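You operate a simulated robot arm through the tools that you are given. There is no shell and no other tool. Be economical: measure what you need, move in short steps, check, and stop when the job is done.

Carry out the task below with a simulated two-armed robot. There is one attempt and no reset: what you move stays moved.

JOB
Measure the white stub from machine one, dot it yellow and sort it by the chart.
Fine: hold the orange caliper still while its jaw is pushed shut and opened; dot the cap; put the marker back. Set down upright: yellow marker.

It is judged by the outcome, as a careful person would: the job done as asked, and still so three seconds after it is handed in. It fails if anything else is knocked over, pushed out of place, dropped, spilled or broken. Lids that push on must go on centred and level and be pressed home; caps that screw on are set level and turned clockwise until they are tight.

ROBOT AND FRAMES
Two 7-joint arms with two-finger parallel grippers on one trunk, on a base that drives. Base frame: it is fixed to the floor where the robot stands at the start and does not move with it; the origin is under the middle of the robot, x ahead of it, y to its left, z up; the surface under the hand at the start is at about z = 88. Lengths are in cm, angles in degrees, forces in N, time in s.
The left shoulder is at the start at [6, 14.4, 93.1], the right one opposite. With the tool pointing down near the work surface each hand reaches from about 30 to 72 cm from the robot's upright axis, wherever it stands, measured 20 degrees to its own side. Places, roughly: black stub [300, 300, 25]; green stub [300, 300, 25]; jaw two [240, 270, 90]; orange caliper [250, 275, 100]; orange caliper seat [250, 270, 90]; yellow marker (3x3x14 cm) [190, 290, 100]; yellow stub [300, 300, 25]. Payload 1.57 kg a hand.
The TCP of each hand is the grasp point between the finger pads, 3 cm short of the fingertips. In the tool frame z runs along the fingers and y along their closing line. The gripper opens to 11 cm. The fingers are 2.4 cm wide and 1.2 cm thick; the gripper's body (4.8 by 11.2 cm) begins 7.8 cm behind the TCP.
Orientation is that of the tool frame in the base frame, as a unit quaternion [w, x, y, z]. With the fingers straight down and closing along the base's y, the tool's x points along the base's -x, its y along +y and its z along -z.

CONTROLS
- The arms move only by the tool drive_tool. It takes "left_plan", "right_plan" or both (then of equal length, played together; a hand with none holds still); each is text: rows parted by semicolons, each of 7 numbers parted by spaces: the gripper command, from -1 (fully open) to 1 (shut), values between in proportion, then the shift along the base's x, y, z in cm, then the turn, a rotation vector about the base's x, y, z in degrees. In form: claw x y z ax ay az; .... A call has 1 to 8 rows; each row is the pose to reach, as a shift and turn from the pose commanded when the call began. Each row takes 0.2 s and may step no farther than 5 cm and 8.6 degrees from the row before; otherwise, or with a gripper value out of range, the whole call is refused. A pose out of reach is approached as far as the arm can. The call stops where the force on the tool passes 90 N (or 10 N more than at its start, if that is more) or the arm is blocked; 0.2 s more then pass. Each finger travels about 4.5 cm/s and halts on what it meets, pressing with about 36 N; the grip force reading is that of the motor and also rises with nothing between the fingers. The clock runs only during rows and for 0.2 s after the last one: add rows that repeat a pose to give the fingers time. The reply holds the time, the measured pose of the TCP, the force on the tool along the base axes, the opening and the grip force, in the units named above and with some noise, with the torque about the TCP (base axes, N m) and any sound that the robot's microphone picked up.
- Cameras (640 x 400 px; columns grow to the right, rows downward): "scene" is now at [4.69, 3.53, 154.95]; the picture's right is [0.39, -0.92, 0.00], its down [-0.61, -0.26, -0.75] and it looks along [0.69, 0.29, -0.67] (base axes); focal length 259 px, centre (320, 200). "left" rides on the left gripper at [7, -1.6, -14.1] in its tool frame; the picture's right is [0.23, 0.97, 0.00], its down [-0.86, 0.20, -0.48] and it looks along [-0.47, 0.11, 0.88] (tool axes); focal length 222 px, centre (320, 200). "right" rides on the right gripper at [7, 1.6, -14.1] in its tool frame; the picture's right is [-0.23, 0.97, 0.00], its down [-0.86, -0.20, -0.48] and it looks along [-0.47, -0.11, 0.88] (tool axes); focal length 222 px, centre (320, 200). There is no depth. A picture from a camera that has moved, and an enlarged one, comes with that camera's place and axes in the base frame and with its lens.
- get_image(camera): a new picture of that camera. The clock stands still meanwhile.
- raise_lower(by): slides the trunk up (or, below 0, down) by that many cm; the arms and the scene camera ride with it, the base frame stays. It gives what a move gives, with no picture.
- drive_base(legs): drives the robot by 1 to 6 legs, each [ahead, left, turn to the left] in cm, cm and degrees, along the robot's own axes; the way and the turn of a leg run together, so that a leg with both is an arc; at most 150 cm and 180 degrees a leg. The arms and the cameras ride along, it lands a little off, and it stops where it bumps. It gives what a move gives.
- pan_tilt(pan, tilt): turns the head with the scene camera to pan (to the left, within 86 degrees either way) and tilt (down, from -29 to 69), counted from straight ahead of the robot. It gives what a move gives.
- close_up(camera, box): a new picture of the part [left, top, right, bottom] of that camera's present view, enlarged. The clock stands still meanwhile.
- job_done(): hands the job in; it is judged then, once.

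Work in short steps. Places have to be worked out from the pictures, the camera data and where the tool is seen: move nearer, look again, correct. Check each grasp and each placing, and mend what went wrong. You have 120 turns and 108 pictures in all, those below and enlarged ones among them. Open the grippers and draw the arms clear of the work before you hand the job in, unless the task says otherwise; then end with one line.

The tools are called after "Emit:" as a command line: name --argument value ..., lists and objects as JSON in quotes. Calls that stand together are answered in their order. drive_tool: Moves the arms, as the interface text tells. Its arguments: {"type":"object","properties":{"left_plan":{"type":"string"},"right_plan":{"type":"string"}},"required":[]} The other tools are called the same way: raise_lower (by) slides the trunk up or down; drive_base (legs) drives the base; pan_tilt (pan, tilt) turns the head that bears the scene camera; get_image (camera) takes a picture; close_up (camera, box) takes an enlarged picture of a part of a camera's view; job_done () hands the job in.

At the start:

```text
time_s: 0.0
left_ee_pos: [36.14, 39.16, 112.87]
left_ee_rot: [0.0, 0.0, 1.0, 0.002]
left_contact_force: [0.3, 0.8, 0.5]
left_ft_torque: [-0.04, 0.0, 0.03]
left_gripper_width: 11.01
left_grasp_force: 0.1
right_ee_pos: [38.79, 4.31, 108.06]
right_ee_rot: [-0.001, 0.0, 1.0, -0.001]
right_contact_force: [0.1, -0.1, 0.6]
right_ft_torque: [-0.02, 0.01, -0.04]
right_gripper_width: 11.02
right_grasp_force: 0.0
trunk travel left (down, up): [-53.0, 6.0]
robot x, y, heading: [-0.01, -0.19, 0.0]
head pan, tilt: [22.7, 41.7]
```

scene: 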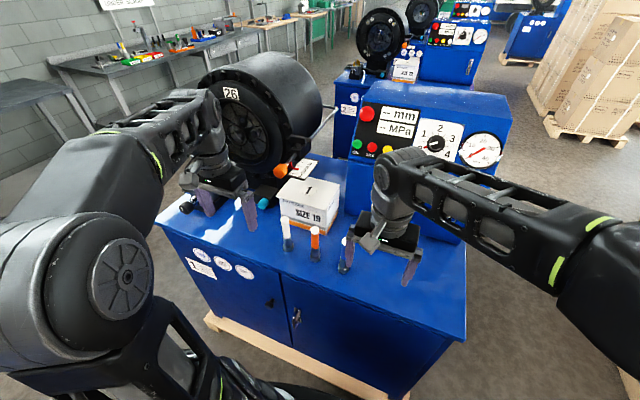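
right: 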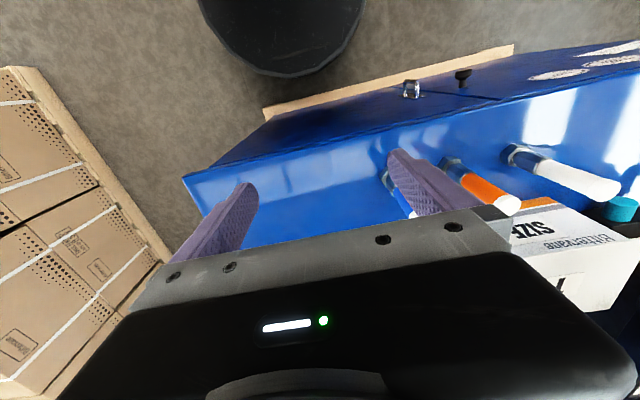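
left: 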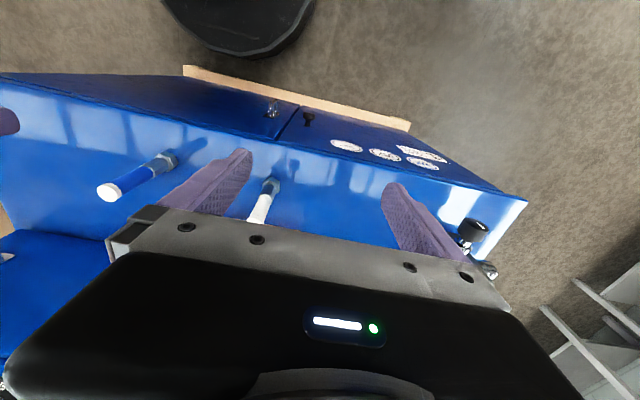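

The scene shows machine one ahead, with stubs along its front edge. I'll take enlarged views of the machine top and the bench behind.

Emit:
close_up --camera "scene" --box '[160, 120, 480, 320]'

Emit:
close_up --camera "scene" --box '[40, 0, 360, 100]'

```text
2.00 times, centred on (320, 220) of scene
camera zoom: at [4.69, 3.53, 154.95], right [0.39, -0.92, 0.0], down [-0.61, -0.26, -0.75], along [0.69, 0.29, -0.67], focal length 518 px, centre (320, 160)
```

zoom: 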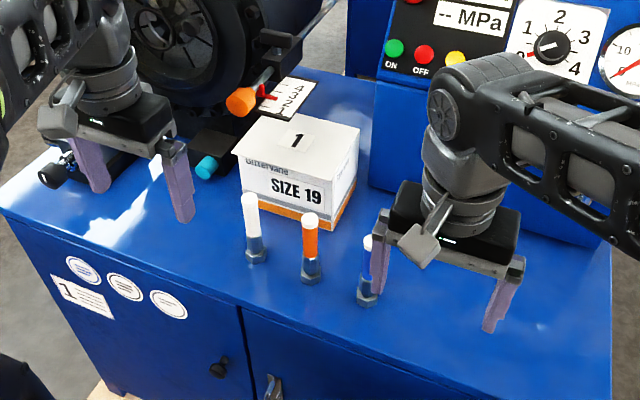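

```text
2.00 times, centred on (200, 50) of scene
camera zoom: at [4.69, 3.53, 154.95], right [0.39, -0.92, 0.0], down [-0.61, -0.26, -0.75], along [0.69, 0.29, -0.67], focal length 518 px, centre (560, 500)
```

zoom: 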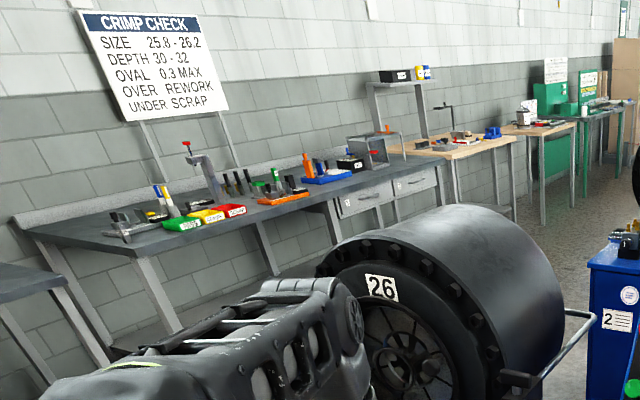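

The chart says SIZE 25.8–26.2, over is REWORK and under is SCRAP. I judge the white stub at about [48, 32.5], 13 cm tall, so I'll move the left hand above it with the fingers part open.

Emit:
drive_tool --left_plan "-0.1 4 -2.2 0 0 0 0; -0.1 8 -4.4 0 0 0 0; -0.1 11.7 -6.6 0 0 0 0; -0.1 11.7 -6.6 0 0 0 0; -0.1 11.7 -6.6 0 0 0 0"

Emit:
get_image --camera "left"

Emit:
close_up --camera "scene" --box '[200, 150, 360, 250]'

```text
time_s: 1.2
left_ee_pos: [47.72, 32.53, 111.65]
left_ee_rot: [0.003, 0.0, 1.0, 0.002]
left_contact_force: [0.1, 0.5, -0.2]
left_ft_torque: [0.07, 0.03, -0.01]
left_gripper_width: 6.02
left_grasp_force: 0.0
left hand out of reach, approached as far as the arm can: row 1, 2, 3, 4, 5
right_ee_pos: [38.82, 4.08, 108.1]
right_ee_rot: [0.0, 0.0, 1.0, 0.0]
right_contact_force: [-0.1, 0.2, -0.4]
right_ft_torque: [0.06, -0.03, -0.01]
right_gripper_width: 11.02
right_grasp_force: 0.1
trunk travel left (down, up): [-53.0, 6.0]
robot x, y, heading: [0.47, -0.24, 0.0]
head pan, tilt: [22.7, 41.7]
```

```text
102 pictures are left
camera left: at [40.64, 30.85, 125.59], right [-0.23, 0.97, 0.0], down [0.85, 0.2, 0.48], along [0.47, 0.11, -0.87], focal length 222 px, centre (320, 200)
```

left: 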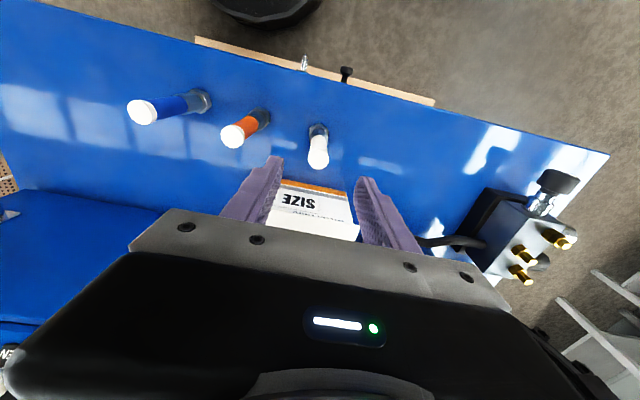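

```text
4.00 times, centred on (280, 200) of scene
camera zoom: at [4.75, 3.4, 154.95], right [0.39, -0.92, 0.0], down [-0.61, -0.26, -0.75], along [0.69, 0.29, -0.67], focal length 1035 px, centre (480, 200)
```

zoom: 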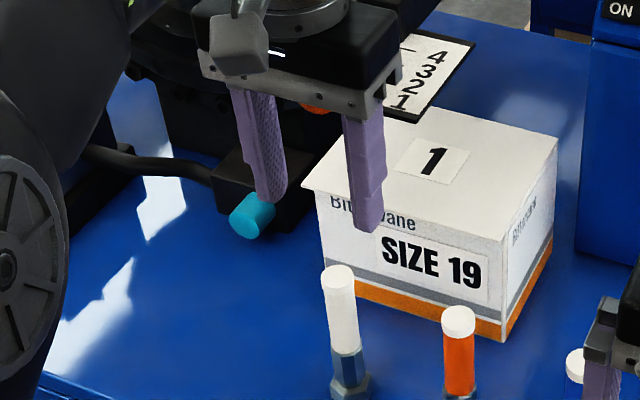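

White caps crown each stub; the white stub's base is at ~[48.2, 32.2] and its top at z≈102. I'll lower around it to z≈99 and check before closing.

Emit:
drive_tool --left_plan "-0.1 0.4 -0.3 -4 0 0 0; -0.1 0.4 -0.3 -7 0 0 0; -0.1 0.4 -0.3 -7 0 0 0"

Emit:
get_image --camera "left"

```text
time_s: 2.0
left_ee_pos: [48.18, 31.99, 104.62]
left_ee_rot: [0.002, 0.001, 1.0, 0.003]
left_contact_force: [0.6, -11.4, 5.4]
left_ft_torque: [1.08, -0.22, -0.46]
left_gripper_width: 6.05
left_grasp_force: 0.0
right_ee_pos: [38.75, 4.03, 108.12]
right_ee_rot: [0.0, 0.0, 1.0, 0.001]
right_contact_force: [0.1, 0.8, -0.7]
right_ft_torque: [-0.02, -0.02, -0.01]
right_gripper_width: 11.0
right_grasp_force: 0.1
trunk travel left (down, up): [-53.0, 6.0]
robot x, y, heading: [-0.14, -0.17, 0.0]
head pan, tilt: [22.7, 41.7]
```

```text
100 pictures are left
camera left: at [41.1, 30.33, 118.59], right [-0.22, 0.97, 0.0], down [0.85, 0.19, 0.48], along [0.47, 0.11, -0.88], focal length 222 px, centre (320, 200)
```

left: 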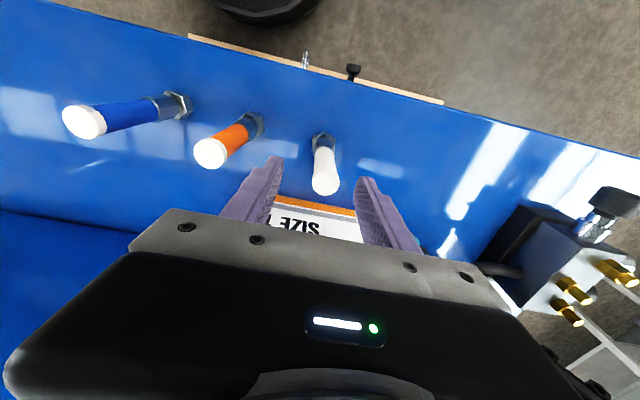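

There is an unexpected 11 N sideways force on the left hand, so I'll look at the scene before going lower.

Emit:
get_image --camera "scene"

Emit:
drive_tool --left_plan "-0.1 0 0 0 0 0 0"

```text
99 pictures are left
camera scene: at [4.66, 3.29, 154.96], right [0.38, -0.92, 0.0], down [-0.61, -0.26, -0.75], along [0.69, 0.29, -0.66], focal length 259 px, centre (320, 200)
```

scene: 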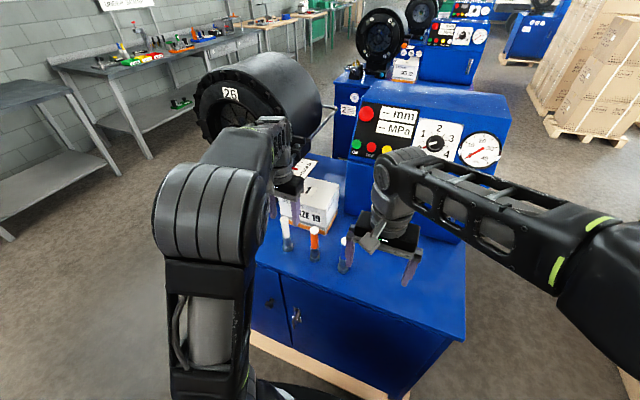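

```text
time_s: 2.4
left_ee_pos: [48.1, 32.01, 104.51]
left_ee_rot: [0.001, 0.001, 1.0, 0.001]
left_contact_force: [0.8, -13.3, 5.8]
left_ft_torque: [1.4, -0.1, -0.58]
left_gripper_width: 6.06
left_grasp_force: 0.1
right_ee_pos: [38.8, 4.04, 108.14]
right_ee_rot: [-0.001, 0.0, 1.0, 0.001]
right_contact_force: [-0.1, -0.1, -0.7]
right_ft_torque: [0.05, -0.02, 0.02]
right_gripper_width: 11.0
right_grasp_force: 0.1
trunk travel left (down, up): [-53.0, 6.0]
robot x, y, heading: [0.05, -0.31, -0.1]
head pan, tilt: [22.7, 41.7]
```

Emit:
close_up --camera "scene" --box '[200, 110, 360, 210]'

```text
4.00 times, centred on (280, 160) of scene
camera zoom: at [4.68, 3.26, 154.95], right [0.39, -0.92, 0.0], down [-0.61, -0.25, -0.75], along [0.69, 0.29, -0.66], focal length 1035 px, centre (480, 360)
```

zoom: 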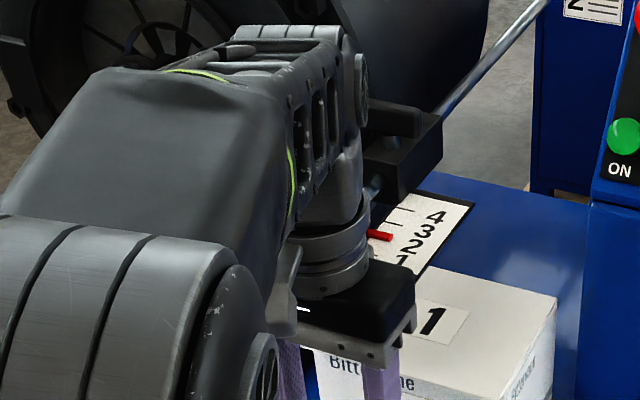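

The wrist is leaning against the crimper's orange lever behind the stub. I'll retrace upward and back off, then come in tilted from the front so the wrist stays clear.

Emit:
drive_tool --left_plan "-0.1 -0.3 -0.3 3.5 0 0 0; -0.1 -0.4 0.3 7 0 0 0; -0.1 -5 0.3 7.5 0 0 0; -0.1 -9.8 0.3 7.5 0 0 0"

Emit:
close_up --camera "scene" --box '[160, 120, 360, 245]'

```text
time_s: 3.4
left_ee_pos: [38.29, 32.33, 112.11]
left_ee_rot: [-0.001, 0.0, 1.0, 0.002]
left_contact_force: [0.1, -0.1, 0.0]
left_ft_torque: [0.02, -0.03, -0.01]
left_gripper_width: 6.06
left_grasp_force: 0.0
right_ee_pos: [38.82, 3.93, 108.11]
right_ee_rot: [0.001, -0.001, 1.0, 0.001]
right_contact_force: [0.1, 0.1, 0.5]
right_ft_torque: [0.05, -0.02, 0.01]
right_gripper_width: 11.0
right_grasp_force: 0.0
trunk travel left (down, up): [-53.0, 6.0]
robot x, y, heading: [-0.01, -0.3, 0.2]
head pan, tilt: [22.7, 41.7]
```

```text
3.20 times, centred on (260, 182) of scene
camera zoom: at [4.58, 3.19, 154.96], right [0.38, -0.92, 0.0], down [-0.61, -0.25, -0.75], along [0.69, 0.29, -0.66], focal length 828 px, centre (512, 256)
```

zoom: 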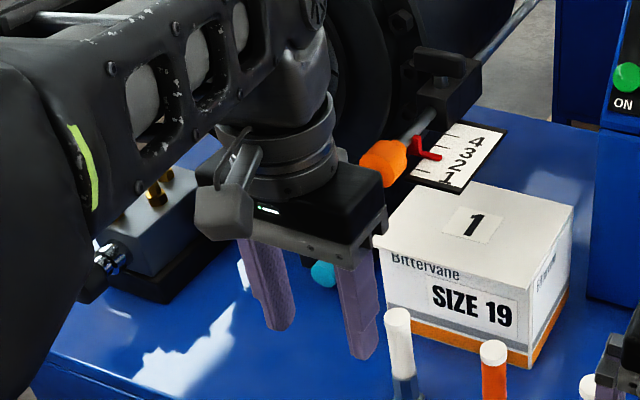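

Clear, with no force. Now I'll tilt the fingers forward 45° about the TCP, so the wrist stays on the robot's side.

Emit:
drive_tool --left_plan "-0.1 0 0 0 0 -8 0; -0.1 0 0 0 0 -16 0; -0.1 0 0 0 0 -24 0; -0.1 0 0 0 0 -32 0; -0.1 0 0 0 0 -40 0; -0.1 0 0 0 0 -45 0; -0.1 0 0 0 0 -45 0"

Emit:
get_image --camera "left"

```text
time_s: 5.0
left_ee_pos: [38.43, 32.53, 112.12]
left_ee_rot: [0.384, 0.0, 0.923, 0.001]
left_contact_force: [0.8, 0.2, -1.3]
left_ft_torque: [0.0, 0.01, -0.04]
left_gripper_width: 6.08
left_grasp_force: 0.0
right_ee_pos: [38.78, 4.17, 107.97]
right_ee_rot: [0.0, 0.0, 1.0, -0.001]
right_contact_force: [0.5, 0.2, -0.4]
right_ft_torque: [0.02, 0.04, 0.03]
right_gripper_width: 10.99
right_grasp_force: 0.0
trunk travel left (down, up): [-53.0, 6.0]
robot x, y, heading: [0.23, -0.18, -0.1]
head pan, tilt: [22.7, 41.7]
```

```text
96 pictures are left
camera left: at [23.36, 30.87, 117.03], right [-0.16, 0.97, -0.16], down [0.26, 0.2, 0.94], along [0.95, 0.11, -0.29], focal length 222 px, centre (320, 200)
```

left: 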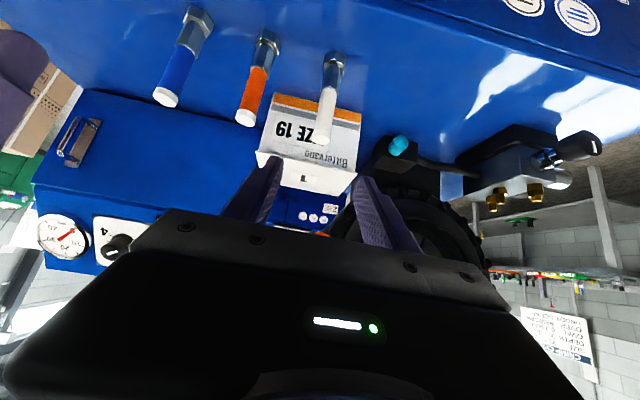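

The tilted pose is good. Now I'll move down and forward in a line onto the hose, staying open.

Emit:
drive_tool --left_plan "-0.1 1.5 -0.2 -3.5 0 0 0; -0.1 3.3 -0.2 -7.1 0 0 0; -0.1 6 -0.2 -9.8 0 0 0; -0.1 8 -0.2 -12 0 0 0; -0.1 8 -0.2 -12 0 0 0"

Emit:
get_image --camera "left"

Emit:
close_up --camera "scene" --box '[200, 150, 360, 250]'

```text
time_s: 6.2
left_ee_pos: [46.22, 32.4, 100.17]
left_ee_rot: [0.384, 0.0, 0.924, 0.001]
left_contact_force: [-0.3, 0.7, -0.3]
left_ft_torque: [-0.03, -0.02, 0.02]
left_gripper_width: 6.05
left_grasp_force: 0.0
right_ee_pos: [38.74, 4.17, 108.14]
right_ee_rot: [0.0, 0.0, 1.0, 0.0]
right_contact_force: [0.8, -0.3, 0.1]
right_ft_torque: [0.05, -0.02, 0.02]
right_gripper_width: 10.99
right_grasp_force: 0.0
trunk travel left (down, up): [-53.0, 6.0]
robot x, y, heading: [0.19, -0.14, -0.0]
head pan, tilt: [22.7, 41.7]
```

```text
95 pictures are left
camera left: at [31.27, 30.79, 105.1], right [-0.16, 0.97, -0.16], down [0.26, 0.2, 0.94], along [0.95, 0.11, -0.29], focal length 222 px, centre (320, 200)
```

left: 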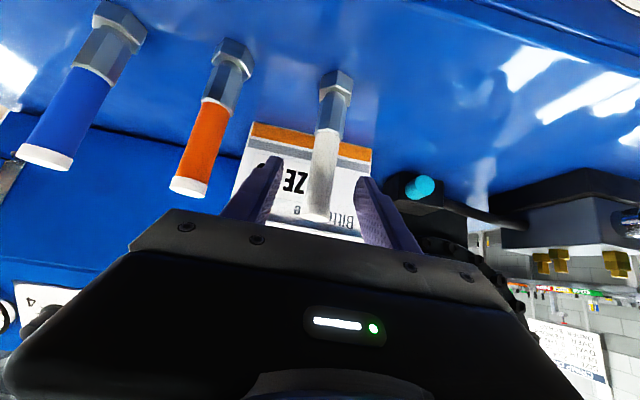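

```text
4.00 times, centred on (280, 200) of scene
camera zoom: at [4.65, 3.51, 154.95], right [0.39, -0.92, 0.0], down [-0.61, -0.26, -0.75], along [0.69, 0.29, -0.67], focal length 1035 px, centre (480, 200)
```

zoom: 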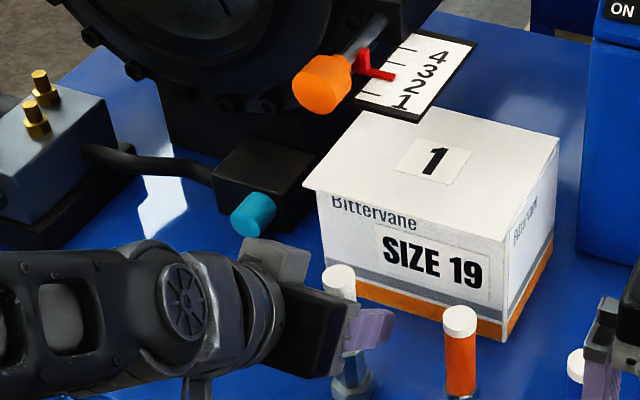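

The stub sits between the fingers. I'll move the last ~2 cm forward and close.

Emit:
drive_tool --left_plan "-0.1 1.9 0 -1.2 0 0 0; -0.1 1.9 0 -1.2 0 0 0; 0.4 1.9 0 -1.2 0 0 0; 0.6 1.9 0 -1.2 0 0 0; 1 1.9 0 -1.2 0 0 0; 1 1.9 0 -1.2 0 0 0; 1 1.9 0 -1.2 0 0 0; 1 1.9 0 -1.2 0 0 0"

Emit:
get_image --camera "left"

```text
time_s: 8.0
left_ee_pos: [48.16, 32.35, 99.0]
left_ee_rot: [0.384, 0.0, 0.923, 0.001]
left_contact_force: [-0.2, -0.6, 1.1]
left_ft_torque: [-0.09, 0.0, 0.0]
left_gripper_width: 2.21
left_grasp_force: 34.6
right_ee_pos: [38.76, 4.27, 108.16]
right_ee_rot: [0.0, -0.001, 1.0, 0.0]
right_contact_force: [0.1, -0.3, -0.2]
right_ft_torque: [-0.02, -0.02, -0.02]
right_gripper_width: 11.0
right_grasp_force: 0.1
trunk travel left (down, up): [-53.0, 6.0]
robot x, y, heading: [-0.28, -0.22, 0.1]
head pan, tilt: [22.7, 41.7]
```

```text
93 pictures are left
camera left: at [33.19, 30.74, 103.9], right [-0.16, 0.97, -0.16], down [0.26, 0.2, 0.94], along [0.95, 0.11, -0.29], focal length 222 px, centre (320, 200)
```

left: 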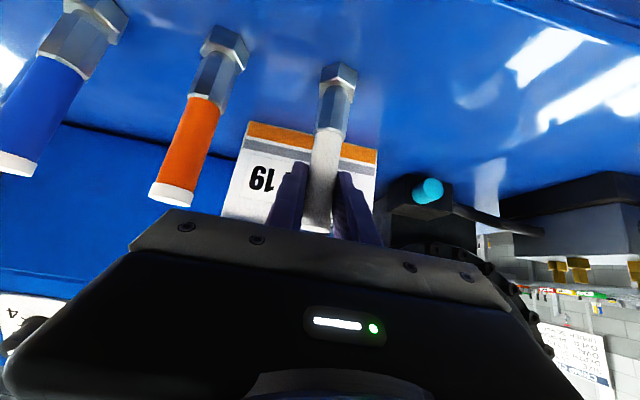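

Gripped at 2.2 cm. I'll lift straight up, then draw back.

Emit:
drive_tool --left_plan "1 0 0 3 0 0 0; 1 0 0 7 0 0 0; 1 -4 0 10 0 0 0; 1 -8 0 12 0 0 0; 1 -12 1 13 0 0 0; 1 -15 2 13 0 0 0"

Emit:
get_image --camera "left"

Emit:
get_image --camera "scene"

```text
time_s: 9.4
left_ee_pos: [32.97, 34.5, 112.05]
left_ee_rot: [0.383, 0.0, 0.924, 0.001]
left_contact_force: [-0.9, 0.5, -2.5]
left_ft_torque: [-0.02, 0.03, -0.01]
left_gripper_width: 2.21
left_grasp_force: 34.6
right_ee_pos: [38.76, 4.09, 108.18]
right_ee_rot: [0.0, 0.0, 1.0, 0.0]
right_contact_force: [0.3, -0.2, 0.2]
right_ft_torque: [0.02, 0.0, -0.03]
right_gripper_width: 10.99
right_grasp_force: 0.1
trunk travel left (down, up): [-53.0, 6.0]
robot x, y, heading: [0.04, -0.01, -0.1]
head pan, tilt: [22.7, 41.7]
```

```text
92 pictures are left
camera left: at [18.01, 32.84, 116.88], right [-0.16, 0.97, -0.16], down [0.26, 0.2, 0.94], along [0.95, 0.11, -0.29], focal length 222 px, centre (320, 200)
```

left: 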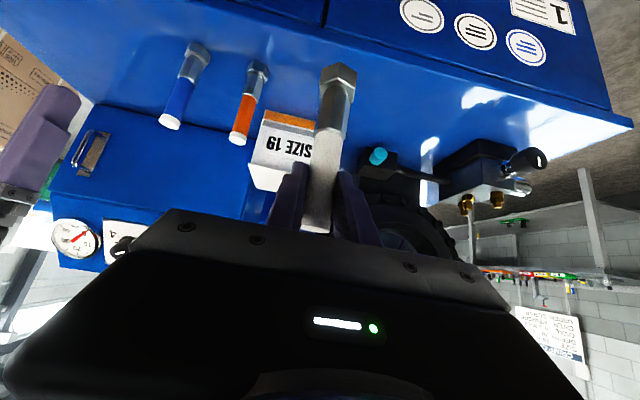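

```text
91 pictures are left
camera scene: at [4.65, 3.55, 154.95], right [0.39, -0.92, 0.0], down [-0.61, -0.26, -0.75], along [0.69, 0.29, -0.67], focal length 259 px, centre (320, 200)
```

scene: 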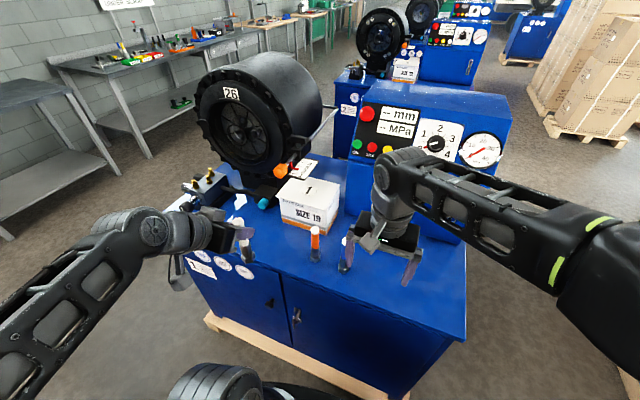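

The white stub is held and its neighbours still stand. I'll back away, turn to face the bench (+y), drive into the aisle, and strafe toward it in stages.

Emit:
drive_base --legs '[[-40, 0, 0], [0, 0, 90], [150, 0, 0], [15, 0, 0]]'

Emit:
pan_tilt --pan -50 --tilt 25

Emit:
get_image --camera "scene"

```text
time_s: 18.1
left_ee_pos: [-74.26, 61.91, 111.88]
left_ee_rot: [-0.266, 0.666, -0.64, -0.277]
left_contact_force: [1.3, -1.7, 1.2]
left_ft_torque: [-0.32, -0.08, 0.11]
left_gripper_width: 2.16
left_grasp_force: 35.0
right_ee_pos: [-44.08, 68.93, 108.21]
right_ee_rot: [0.0, 0.721, -0.693, 0.0]
right_contact_force: [-0.4, 0.1, 0.6]
right_ft_torque: [0.01, 0.01, -0.01]
right_gripper_width: 11.0
right_grasp_force: 0.1
trunk travel left (down, up): [-53.0, 6.0]
robot x, y, heading: [-38.15, 30.68, 92.3]
head pan, tilt: [22.7, 41.7]
stopped in leg 3: the robot was blocked; the commanded pose is now the measured one
```

```text
time_s: 19.5
left_ee_pos: [-74.11, 62.01, 111.91]
left_ee_rot: [-0.264, 0.666, -0.64, -0.277]
left_contact_force: [0.1, -2.8, 1.0]
left_ft_torque: [-0.41, -0.02, 0.03]
left_gripper_width: 2.16
left_grasp_force: 35.0
right_ee_pos: [-44.04, 68.98, 108.17]
right_ee_rot: [0.0, 0.721, -0.693, 0.0]
right_contact_force: [0.7, 0.1, 0.4]
right_ft_torque: [-0.01, -0.01, -0.01]
right_gripper_width: 10.98
right_grasp_force: 0.2
trunk travel left (down, up): [-53.0, 6.0]
robot x, y, heading: [-38.4, 30.51, 92.2]
head pan, tilt: [-50.0, 25.0]
```

```text
90 pictures are left
camera scene: at [-31.44, 33.86, 157.53], right [0.67, -0.74, 0.0], down [-0.31, -0.28, -0.91], along [0.67, 0.61, -0.42], focal length 259 px, centre (320, 200)
```

scene: 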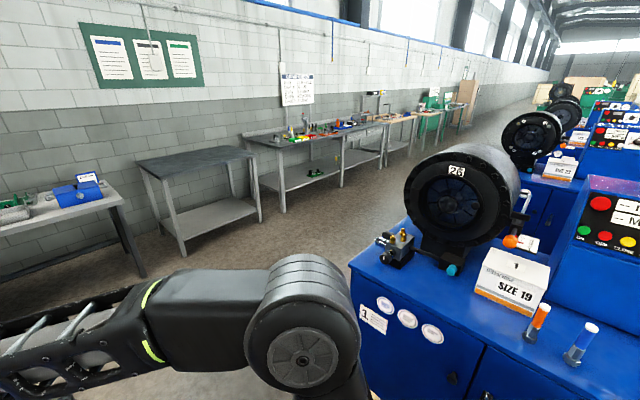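

Blocked after 31 cm. I'll look ahead and left, and with the left hand camera, to find what's in the way.

Emit:
pan_tilt --pan 25 --tilt 35

Emit:
get_image --camera "scene"

Emit:
get_image --camera "left"

```text
time_s: 21.0
left_ee_pos: [-74.17, 62.09, 111.89]
left_ee_rot: [-0.263, 0.667, -0.64, -0.277]
left_contact_force: [-0.2, -2.0, 1.3]
left_ft_torque: [-0.33, -0.05, 0.02]
left_gripper_width: 2.19
left_grasp_force: 34.4
right_ee_pos: [-44.0, 68.99, 108.13]
right_ee_rot: [0.0, 0.721, -0.693, 0.0]
right_contact_force: [0.1, -0.5, -0.8]
right_ft_torque: [0.03, -0.01, 0.02]
right_gripper_width: 10.98
right_grasp_force: 0.1
trunk travel left (down, up): [-53.0, 6.0]
robot x, y, heading: [-38.51, 30.28, 92.5]
head pan, tilt: [25.0, 35.0]
```

```text
89 pictures are left
camera scene: at [-42.29, 35.5, 155.96], right [0.89, 0.46, 0.0], down [0.26, -0.51, -0.82], along [-0.38, 0.73, -0.57], focal length 259 px, centre (320, 200)
```

scene: 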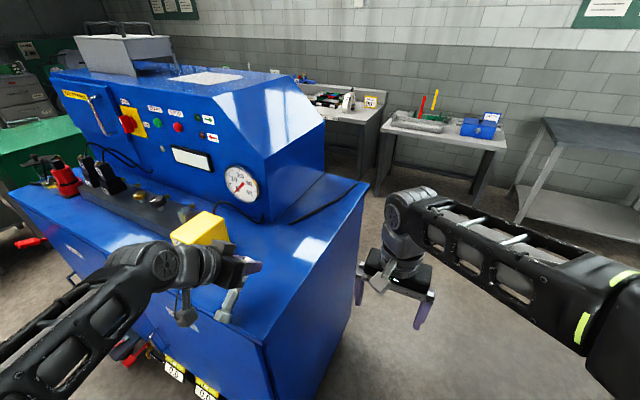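

```text
88 pictures are left
camera left: at [-71.93, 47.17, 116.85], right [-0.97, -0.2, -0.16], down [-0.21, 0.26, 0.94], along [-0.15, 0.95, -0.29], focal length 222 px, centre (320, 200)
```

left: 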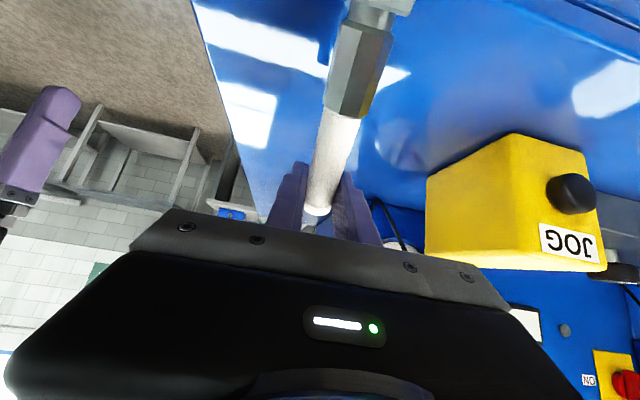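

The left stub hit the front of another machine whose right side is at x≈-71. I'll back off, and look at how the stub sits in the grip.

Emit:
drive_base --legs '[[-20, 0, -2.4]]'

Emit:
get_image --camera "left"

Emit:
get_image --camera "scene"

```text
time_s: 22.6
left_ee_pos: [-72.46, 43.15, 111.89]
left_ee_rot: [0.271, -0.652, 0.654, 0.271]
left_contact_force: [-0.7, -0.6, -2.2]
left_ft_torque: [0.14, 0.03, 0.04]
left_gripper_width: 2.16
left_grasp_force: 34.8
right_ee_pos: [-42.08, 48.92, 108.18]
right_ee_rot: [0.0, -0.706, 0.708, 0.0]
right_contact_force: [0.4, -1.5, -0.6]
right_ft_torque: [0.06, 0.01, 0.05]
right_gripper_width: 11.01
right_grasp_force: 0.1
trunk travel left (down, up): [-53.0, 6.0]
robot x, y, heading: [-37.82, 10.21, 89.8]
head pan, tilt: [25.0, 35.0]
```

```text
87 pictures are left
camera left: at [-70.83, 28.27, 116.86], right [-0.97, -0.16, -0.16], down [-0.2, 0.27, 0.94], along [-0.11, 0.95, -0.29], focal length 222 px, centre (320, 200)
```

left: 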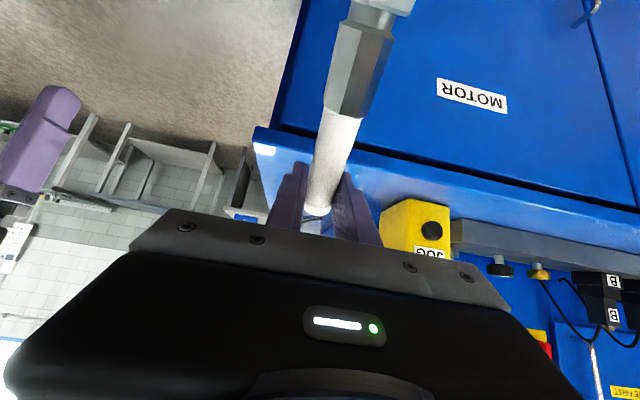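

```text
86 pictures are left
camera scene: at [-41.71, 15.37, 155.96], right [0.91, 0.42, 0.0], down [0.24, -0.52, -0.82], along [-0.35, 0.74, -0.57], focal length 259 px, centre (320, 200)
```

scene: 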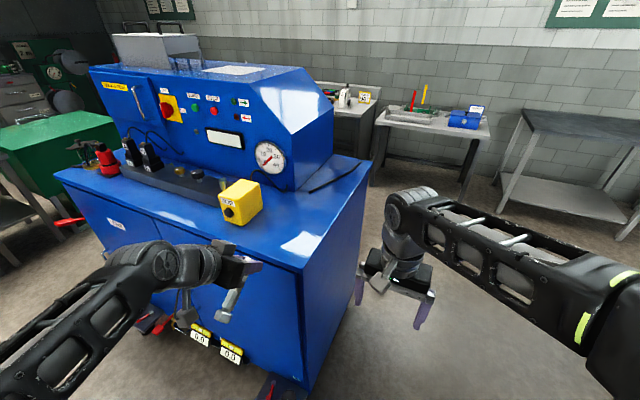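

The stub has pivoted ~40° in the fingers but is still held; I can undo that by hand orientation. The gap between the machines is x -71…40, so I strafe to x≈-14 and go through.

Emit:
drive_base --legs '[[0, -24, 0], [150, 0, 0]]'

Emit:
pan_tilt --pan -60 --tilt 30

Emit:
get_image --camera "scene"

```text
time_s: 31.5
left_ee_pos: [-46.53, 196.25, 111.96]
left_ee_rot: [0.273, -0.647, 0.659, 0.269]
left_contact_force: [0.1, 0.5, -2.2]
left_ft_torque: [0.13, 0.0, 0.0]
left_gripper_width: 2.17
left_grasp_force: 34.4
right_ee_pos: [-16.04, 201.66, 108.1]
right_ee_rot: [0.0, -0.701, 0.713, 0.0]
right_contact_force: [-0.2, -0.6, 0.6]
right_ft_torque: [-0.01, -0.02, 0.02]
right_gripper_width: 11.0
right_grasp_force: 0.0
trunk travel left (down, up): [-53.0, 6.0]
robot x, y, heading: [-12.74, 162.75, 89.0]
head pan, tilt: [25.0, 35.0]
```

```text
time_s: 33.1
left_ee_pos: [-46.5, 196.41, 111.9]
left_ee_rot: [0.273, -0.647, 0.659, 0.269]
left_contact_force: [-0.1, 0.9, -1.7]
left_ft_torque: [0.12, -0.01, -0.02]
left_gripper_width: 2.16
left_grasp_force: 34.5
right_ee_pos: [-16.23, 201.47, 108.03]
right_ee_rot: [0.0, -0.701, 0.713, 0.0]
right_contact_force: [-0.1, 0.0, -0.2]
right_ft_torque: [0.01, 0.03, 0.02]
right_gripper_width: 11.01
right_grasp_force: 0.0
trunk travel left (down, up): [-53.0, 6.0]
robot x, y, heading: [-12.7, 162.5, 89.1]
head pan, tilt: [-60.0, 30.0]
```

```text
85 pictures are left
camera scene: at [-4.78, 164.44, 156.73], right [0.49, -0.87, 0.0], down [-0.44, -0.24, -0.87], along [0.76, 0.42, -0.5], focal length 259 px, centre (320, 200)
```

scene: 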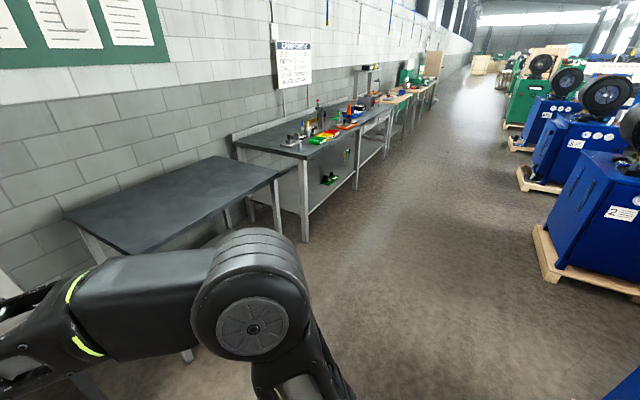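

The aisle to the bench is clear. I'll strafe right along it to x≈195 and look at the bench.

Emit:
drive_base --legs '[[0, -150, 0.9], [5, -55, 0]]'

Emit:
pan_tilt --pan -10 --tilt 30

Emit:
get_image --camera "scene"

```text
time_s: 43.2
left_ee_pos: [155.37, 200.25, 112.01]
left_ee_rot: [-0.27, 0.653, -0.653, -0.272]
left_contact_force: [0.3, 0.6, -2.0]
left_ft_torque: [0.08, 0.01, 0.04]
left_gripper_width: 2.16
left_grasp_force: 34.6
right_ee_pos: [185.64, 205.86, 108.06]
right_ee_rot: [0.0, 0.708, -0.706, 0.0]
right_contact_force: [-0.4, 0.1, 0.1]
right_ft_torque: [0.06, 0.03, -0.01]
right_gripper_width: 11.01
right_grasp_force: 0.0
trunk travel left (down, up): [-53.0, 6.0]
robot x, y, heading: [189.86, 166.77, 90.1]
head pan, tilt: [-60.0, 30.0]
```

```text
time_s: 44.4
left_ee_pos: [155.2, 200.04, 111.94]
left_ee_rot: [-0.27, 0.653, -0.653, -0.271]
left_contact_force: [-0.3, -0.3, -1.2]
left_ft_torque: [0.15, -0.01, -0.01]
left_gripper_width: 2.21
left_grasp_force: 34.7
right_ee_pos: [185.57, 205.79, 108.24]
right_ee_rot: [0.0, 0.708, -0.706, 0.0]
right_contact_force: [1.0, 0.0, -0.5]
right_ft_torque: [0.0, 0.03, 0.02]
right_gripper_width: 10.98
right_grasp_force: 0.1
trunk travel left (down, up): [-53.0, 6.0]
robot x, y, heading: [189.75, 166.96, 90.1]
head pan, tilt: [-10.0, 30.0]
```

```text
84 pictures are left
camera scene: at [191.33, 173.31, 156.73], right [0.98, -0.17, 0.0], down [-0.09, -0.49, -0.87], along [0.15, 0.85, -0.5], focal length 259 px, centre (320, 200)
```

scene: 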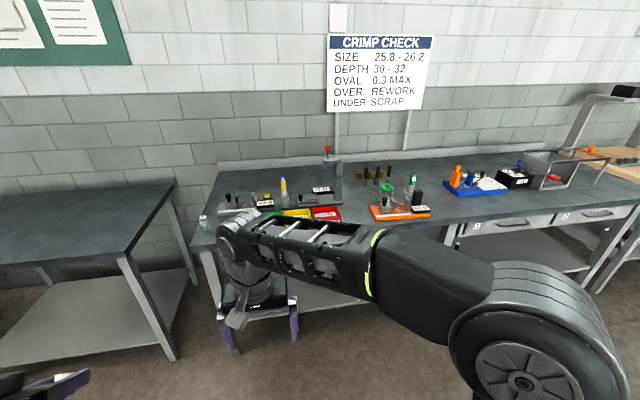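

Emit:
close_up --camera "scene" --box '[200, 140, 360, 240]'

Emit:
close_up --camera "scene" --box '[330, 135, 490, 235]'

Emit:
close_up --camera "scene" --box '[320, 20, 448, 120]'

```text
4.00 times, centred on (280, 190) of scene
camera zoom: at [191.33, 173.31, 156.73], right [0.98, -0.17, 0.0], down [-0.09, -0.49, -0.87], along [0.15, 0.85, -0.5], focal length 1035 px, centre (480, 240)
```

zoom: 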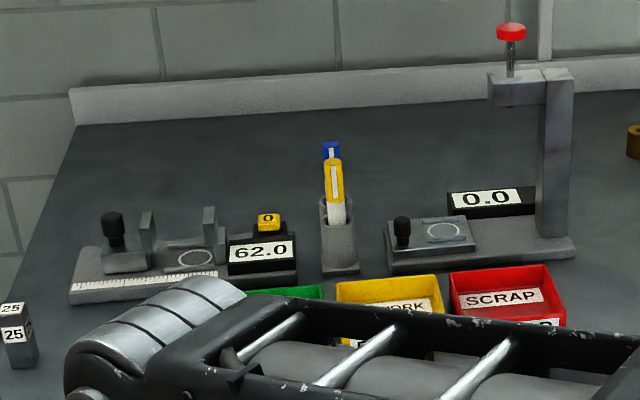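

```text
4.00 times, centred on (410, 185) of scene
camera zoom: at [191.33, 173.31, 156.73], right [0.98, -0.17, 0.0], down [-0.09, -0.49, -0.87], along [0.15, 0.85, -0.5], focal length 1035 px, centre (-40, 260)
```

zoom: 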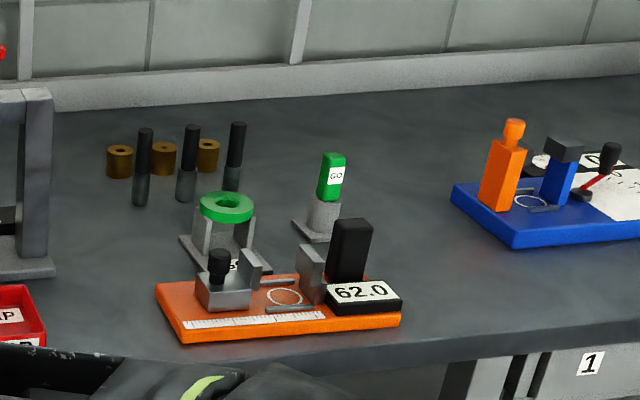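

```text
4.00 times, centred on (384, 70) of scene
camera zoom: at [191.33, 173.31, 156.73], right [0.98, -0.17, 0.0], down [-0.09, -0.49, -0.87], along [0.15, 0.85, -0.5], focal length 1035 px, centre (64, 720)
```

zoom: 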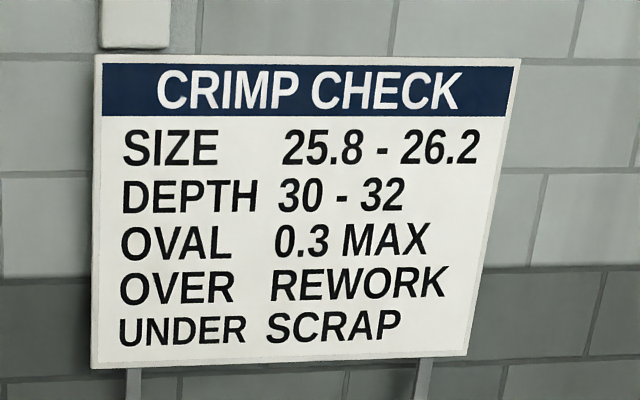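

There's the orange caliper: a circle seat, a knob-driven jaw on the left, and a black handle to hold. The bins are by the yellow marker. I'll drive nearer (x≈248, y≈205), then swing the left hand so the stub hangs vertical.

Emit:
drive_base --legs '[[0, -58, 0], [30, 0, 0]]'

Emit:
drive_tool --left_plan "1 0 0 2 8 0 0; 1 0 0 4 16 0 0; 1 0 0 6 24 0 0; 1 0 0 8 32 0 0; 1 0 0 8 40 0 0; 1 0 0 8 40 0 0"

Emit:
pan_tilt --pan 5 --tilt 40

Emit:
get_image --camera "scene"

Emit:
get_image --camera "left"

```text
time_s: 49.3
left_ee_pos: [213.72, 230.39, 111.79]
left_ee_rot: [0.271, -0.651, 0.655, 0.27]
left_contact_force: [-0.3, -0.2, -2.3]
left_ft_torque: [0.14, 0.0, 0.03]
left_gripper_width: 2.16
left_grasp_force: 34.1
right_ee_pos: [243.96, 235.87, 108.11]
right_ee_rot: [-0.001, -0.705, 0.709, 0.001]
right_contact_force: [-0.2, -0.1, 0.0]
right_ft_torque: [-0.02, 0.01, 0.0]
right_gripper_width: 11.03
right_grasp_force: 0.0
trunk travel left (down, up): [-53.0, 6.0]
robot x, y, heading: [248.02, 196.87, 89.7]
head pan, tilt: [-10.0, 30.0]
```

```text
time_s: 50.7
left_ee_pos: [210.21, 230.71, 123.47]
left_ee_rot: [0.477, -0.519, 0.524, 0.478]
left_contact_force: [-0.8, 0.2, -1.6]
left_ft_torque: [0.04, -0.04, -0.01]
left_gripper_width: 2.18
left_grasp_force: 34.1
left hand out of reach, approached as far as the arm can: row 2, 3, 4, 5, 6
right_ee_pos: [244.17, 235.83, 108.18]
right_ee_rot: [0.0, -0.705, 0.709, 0.0]
right_contact_force: [-0.1, -0.4, -0.6]
right_ft_torque: [0.0, 0.03, -0.01]
right_gripper_width: 11.03
right_grasp_force: 0.1
trunk travel left (down, up): [-53.0, 6.0]
robot x, y, heading: [248.1, 196.95, 89.8]
head pan, tilt: [-10.0, 30.0]
```

```text
time_s: 51.5
left_ee_pos: [210.04, 230.75, 123.43]
left_ee_rot: [0.477, -0.519, 0.523, 0.478]
left_contact_force: [0.1, 0.9, -1.8]
left_ft_torque: [0.04, 0.03, -0.02]
left_gripper_width: 2.16
left_grasp_force: 34.5
right_ee_pos: [244.13, 235.89, 108.0]
right_ee_rot: [-0.001, -0.705, 0.709, 0.0]
right_contact_force: [-0.9, 0.5, 1.5]
right_ft_torque: [0.01, -0.01, -0.02]
right_gripper_width: 10.99
right_grasp_force: 0.0
trunk travel left (down, up): [-53.0, 6.0]
robot x, y, heading: [247.79, 197.22, 89.8]
head pan, tilt: [5.0, 40.0]
```

```text
80 pictures are left
camera scene: at [247.26, 202.76, 155.2], right [1.0, 0.08, 0.0], down [0.05, -0.64, -0.77], along [-0.06, 0.76, -0.64], focal length 259 px, centre (320, 200)
```

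scene: 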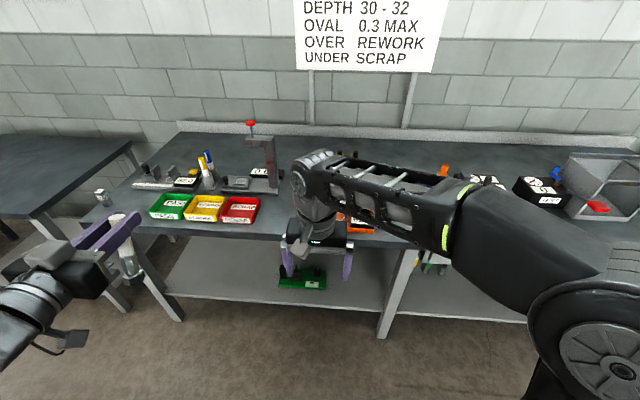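

```text
79 pictures are left
camera left: at [211.58, 216.05, 117.67], right [-0.98, -0.02, -0.22], down [-0.2, -0.4, 0.9], along [-0.1, 0.92, 0.39], focal length 222 px, centre (320, 200)
```

left: 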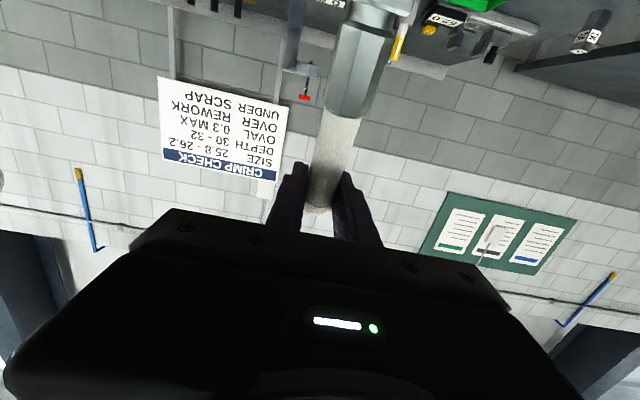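

Emit:
close_up --camera "scene" --box '[50, 190, 210, 290]'

```text
4.00 times, centred on (130, 240) of scene
camera zoom: at [247.26, 202.76, 155.2], right [1.0, 0.08, 0.0], down [0.05, -0.64, -0.77], along [-0.06, 0.76, -0.64], focal length 1035 px, centre (1080, 40)
```

zoom: 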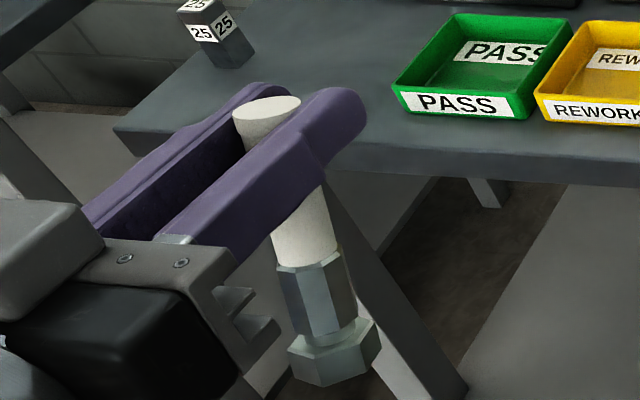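

The stub is still ~20° off vertical (bottom toward the robot). I'll raise the right hand and move it aside, then drive closer and finish the tilt at a more comfortable reach.

Emit:
drive_tool --right_plan "-1 4 0 3 0 0 0; -1 8 0 6 0 0 0; -1 12 0 9 0 0 0; -1 16 0 12 0 0 0; -1 20 0 14 0 0 0"

Emit:
drive_base --legs '[[21, 0, 0.2]]'

Emit:
drive_tool --left_plan "1 3 1 -3 6 0 0; 1 6 2 -6 12 0 0; 1 9 3 -8 18 0 0; 1 12 4 -8 20 0 0; 1 12 4 -8 20 0 0"

Emit:
get_image --camera "scene"

```text
time_s: 52.7
left_ee_pos: [210.25, 230.98, 123.49]
left_ee_rot: [0.478, -0.518, 0.525, 0.477]
left_contact_force: [1.2, 0.5, -2.0]
left_ft_torque: [0.02, 0.04, -0.01]
left_gripper_width: 2.2
left_grasp_force: 34.5
right_ee_pos: [259.44, 238.49, 111.19]
right_ee_rot: [-0.002, -0.705, 0.709, 0.001]
right_contact_force: [-0.2, 0.4, 0.9]
right_ft_torque: [0.0, 0.02, 0.0]
right_gripper_width: 11.01
right_grasp_force: 0.1
right hand out of reach, approached as far as the arm can: row 2, 3, 4, 5
trunk travel left (down, up): [-53.0, 6.0]
robot x, y, heading: [248.4, 196.67, 89.9]
head pan, tilt: [5.0, 40.0]
```

```text
time_s: 54.3
left_ee_pos: [210.13, 251.36, 123.44]
left_ee_rot: [0.476, -0.52, 0.523, 0.478]
left_contact_force: [0.1, 0.7, -2.6]
left_ft_torque: [0.04, 0.01, 0.01]
left_gripper_width: 2.18
left_grasp_force: 34.8
right_ee_pos: [259.34, 259.02, 111.09]
right_ee_rot: [-0.002, -0.706, 0.708, -0.001]
right_contact_force: [0.0, 0.9, 0.4]
right_ft_torque: [0.0, 0.07, 0.01]
right_gripper_width: 11.01
right_grasp_force: 0.0
trunk travel left (down, up): [-53.0, 6.0]
robot x, y, heading: [248.29, 217.84, 90.1]
head pan, tilt: [5.0, 40.0]
```

```text
time_s: 55.5
left_ee_pos: [210.54, 264.95, 118.12]
left_ee_rot: [0.56, -0.429, 0.432, 0.562]
left_contact_force: [0.8, -0.8, -2.1]
left_ft_torque: [-0.07, 0.0, 0.01]
left_gripper_width: 2.17
left_grasp_force: 34.1
left hand out of reach, approached as far as the arm can: row 1, 2, 3, 4, 5
right_ee_pos: [259.41, 258.91, 111.19]
right_ee_rot: [0.0, -0.707, 0.707, 0.0]
right_contact_force: [0.2, -0.1, -1.3]
right_ft_torque: [-0.03, -0.02, 0.0]
right_gripper_width: 11.02
right_grasp_force: 0.1
trunk travel left (down, up): [-53.0, 6.0]
robot x, y, heading: [248.02, 217.16, 90.0]
head pan, tilt: [5.0, 40.0]
```

```text
77 pictures are left
camera scene: at [247.25, 223.23, 155.2], right [1.0, 0.08, 0.0], down [0.05, -0.64, -0.77], along [-0.06, 0.76, -0.64], focal length 259 px, centre (320, 200)
```

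scene: 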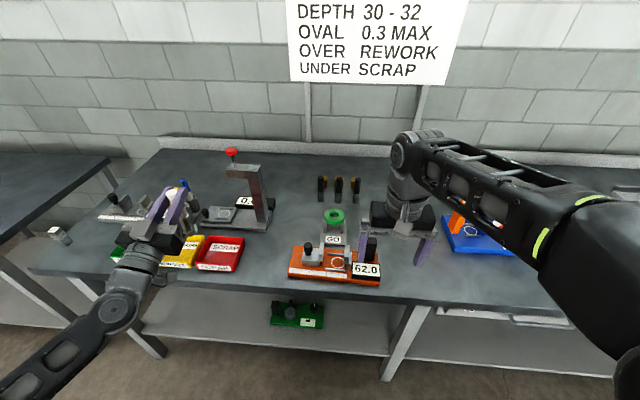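

The left hand now points ~15° up; x lags at the edge of its range. I'll check how vertical the stub is.

Emit:
close_up --camera "scene" --box '[100, 165, 228, 245]'

Emit:
close_up --camera "scene" --box '[280, 190, 440, 290]'

```text
5.00 times, centred on (164, 205) of scene
camera zoom: at [247.25, 223.23, 155.2], right [1.0, 0.08, 0.0], down [0.05, -0.64, -0.77], along [-0.06, 0.76, -0.64], focal length 1294 px, centre (1100, 175)
```

zoom: 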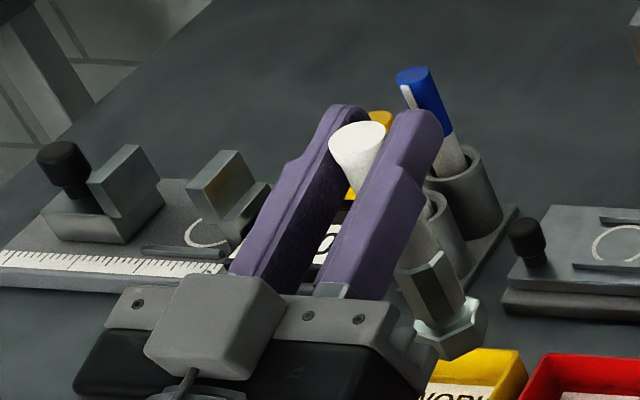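

```text
4.00 times, centred on (360, 240) of scene
camera zoom: at [247.25, 223.23, 155.2], right [1.0, 0.08, 0.0], down [0.05, -0.64, -0.77], along [-0.06, 0.76, -0.64], focal length 1035 px, centre (160, 40)
```

zoom: 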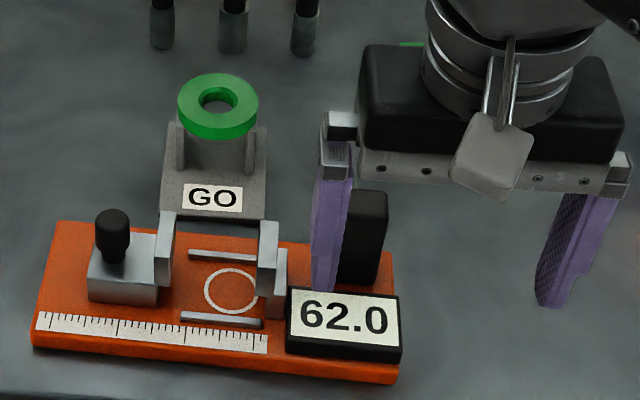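

The stub is now within ~3° of vertical, its bottom at z≈107.5. I'll move it by the base to the free spot between the red bin and the orange caliper (x≈226, y≈273) to set it down and regrasp from above.

Emit:
drive_base --legs '[[0, -14.5, 0], [8, 0, 0]]'

Emit:
get_image --camera "scene"

```text
time_s: 57.5
left_ee_pos: [224.83, 272.98, 117.95]
left_ee_rot: [0.56, -0.429, 0.432, 0.562]
left_contact_force: [-0.1, 0.2, -2.8]
left_ft_torque: [0.02, 0.01, 0.0]
left_gripper_width: 2.16
left_grasp_force: 34.9
right_ee_pos: [273.8, 267.16, 111.04]
right_ee_rot: [-0.001, -0.707, 0.707, 0.0]
right_contact_force: [-0.3, 0.6, -0.6]
right_ft_torque: [-0.04, 0.03, 0.0]
right_gripper_width: 10.99
right_grasp_force: 0.0
trunk travel left (down, up): [-53.0, 6.0]
robot x, y, heading: [262.5, 225.67, 90.0]
head pan, tilt: [5.0, 40.0]
```

```text
74 pictures are left
camera scene: at [261.64, 231.42, 155.19], right [1.0, 0.09, 0.0], down [0.06, -0.64, -0.77], along [-0.07, 0.76, -0.64], focal length 259 px, centre (320, 200)
```

scene: 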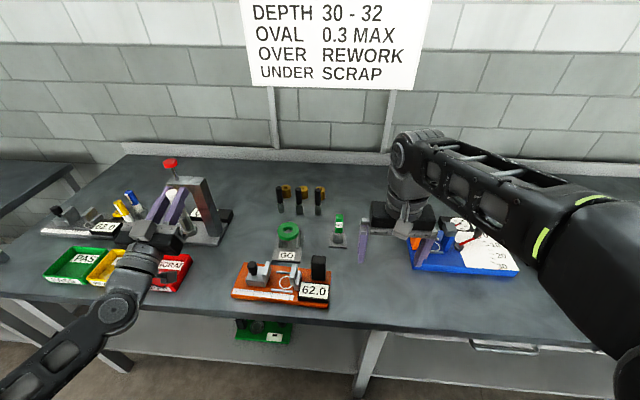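

The spot under the stub is free. I'll lower, easing back 2.5 cm so the hand camera stays off the bench edge, and stop a few cm above the bench.

Emit:
drive_tool --left_plan "1 0 -1 -2.5 0 0 0; 1 0 -2.5 -5 0 0 0; 1 0 -2.5 -7 0 0 0; 1 0 -2.5 -7 0 0 0"

Emit:
close_up --camera "scene" --box '[100, 190, 260, 290]'

```text
time_s: 58.5
left_ee_pos: [223.7, 271.48, 110.58]
left_ee_rot: [0.56, -0.428, 0.432, 0.562]
left_contact_force: [0.1, -0.2, -2.0]
left_ft_torque: [-0.03, -0.01, 0.01]
left_gripper_width: 2.17
left_grasp_force: 34.6
left hand out of reach, approached as far as the arm can: row 1, 2, 3, 4
right_ee_pos: [273.61, 266.92, 111.17]
right_ee_rot: [-0.001, -0.706, 0.708, 0.0]
right_contact_force: [0.1, 0.0, 0.5]
right_ft_torque: [0.04, -0.01, -0.03]
right_gripper_width: 11.0
right_grasp_force: 0.0
trunk travel left (down, up): [-53.0, 6.0]
robot x, y, heading: [262.56, 225.11, 89.9]
head pan, tilt: [5.0, 40.0]
```

```text
4.00 times, centred on (180, 240) of scene
camera zoom: at [261.66, 231.21, 155.2], right [1.0, 0.09, 0.0], down [0.05, -0.64, -0.77], along [-0.07, 0.76, -0.64], focal length 1035 px, centre (880, 40)
```

zoom: 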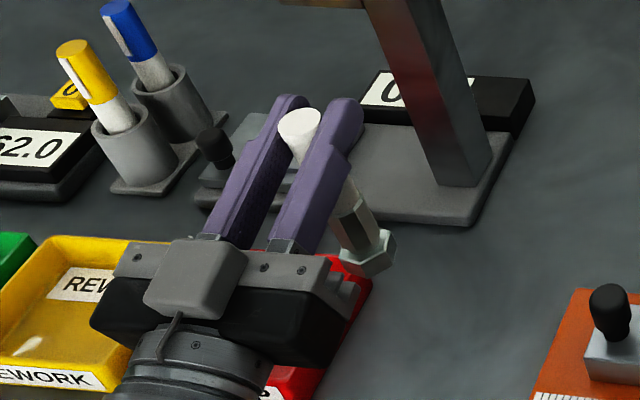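

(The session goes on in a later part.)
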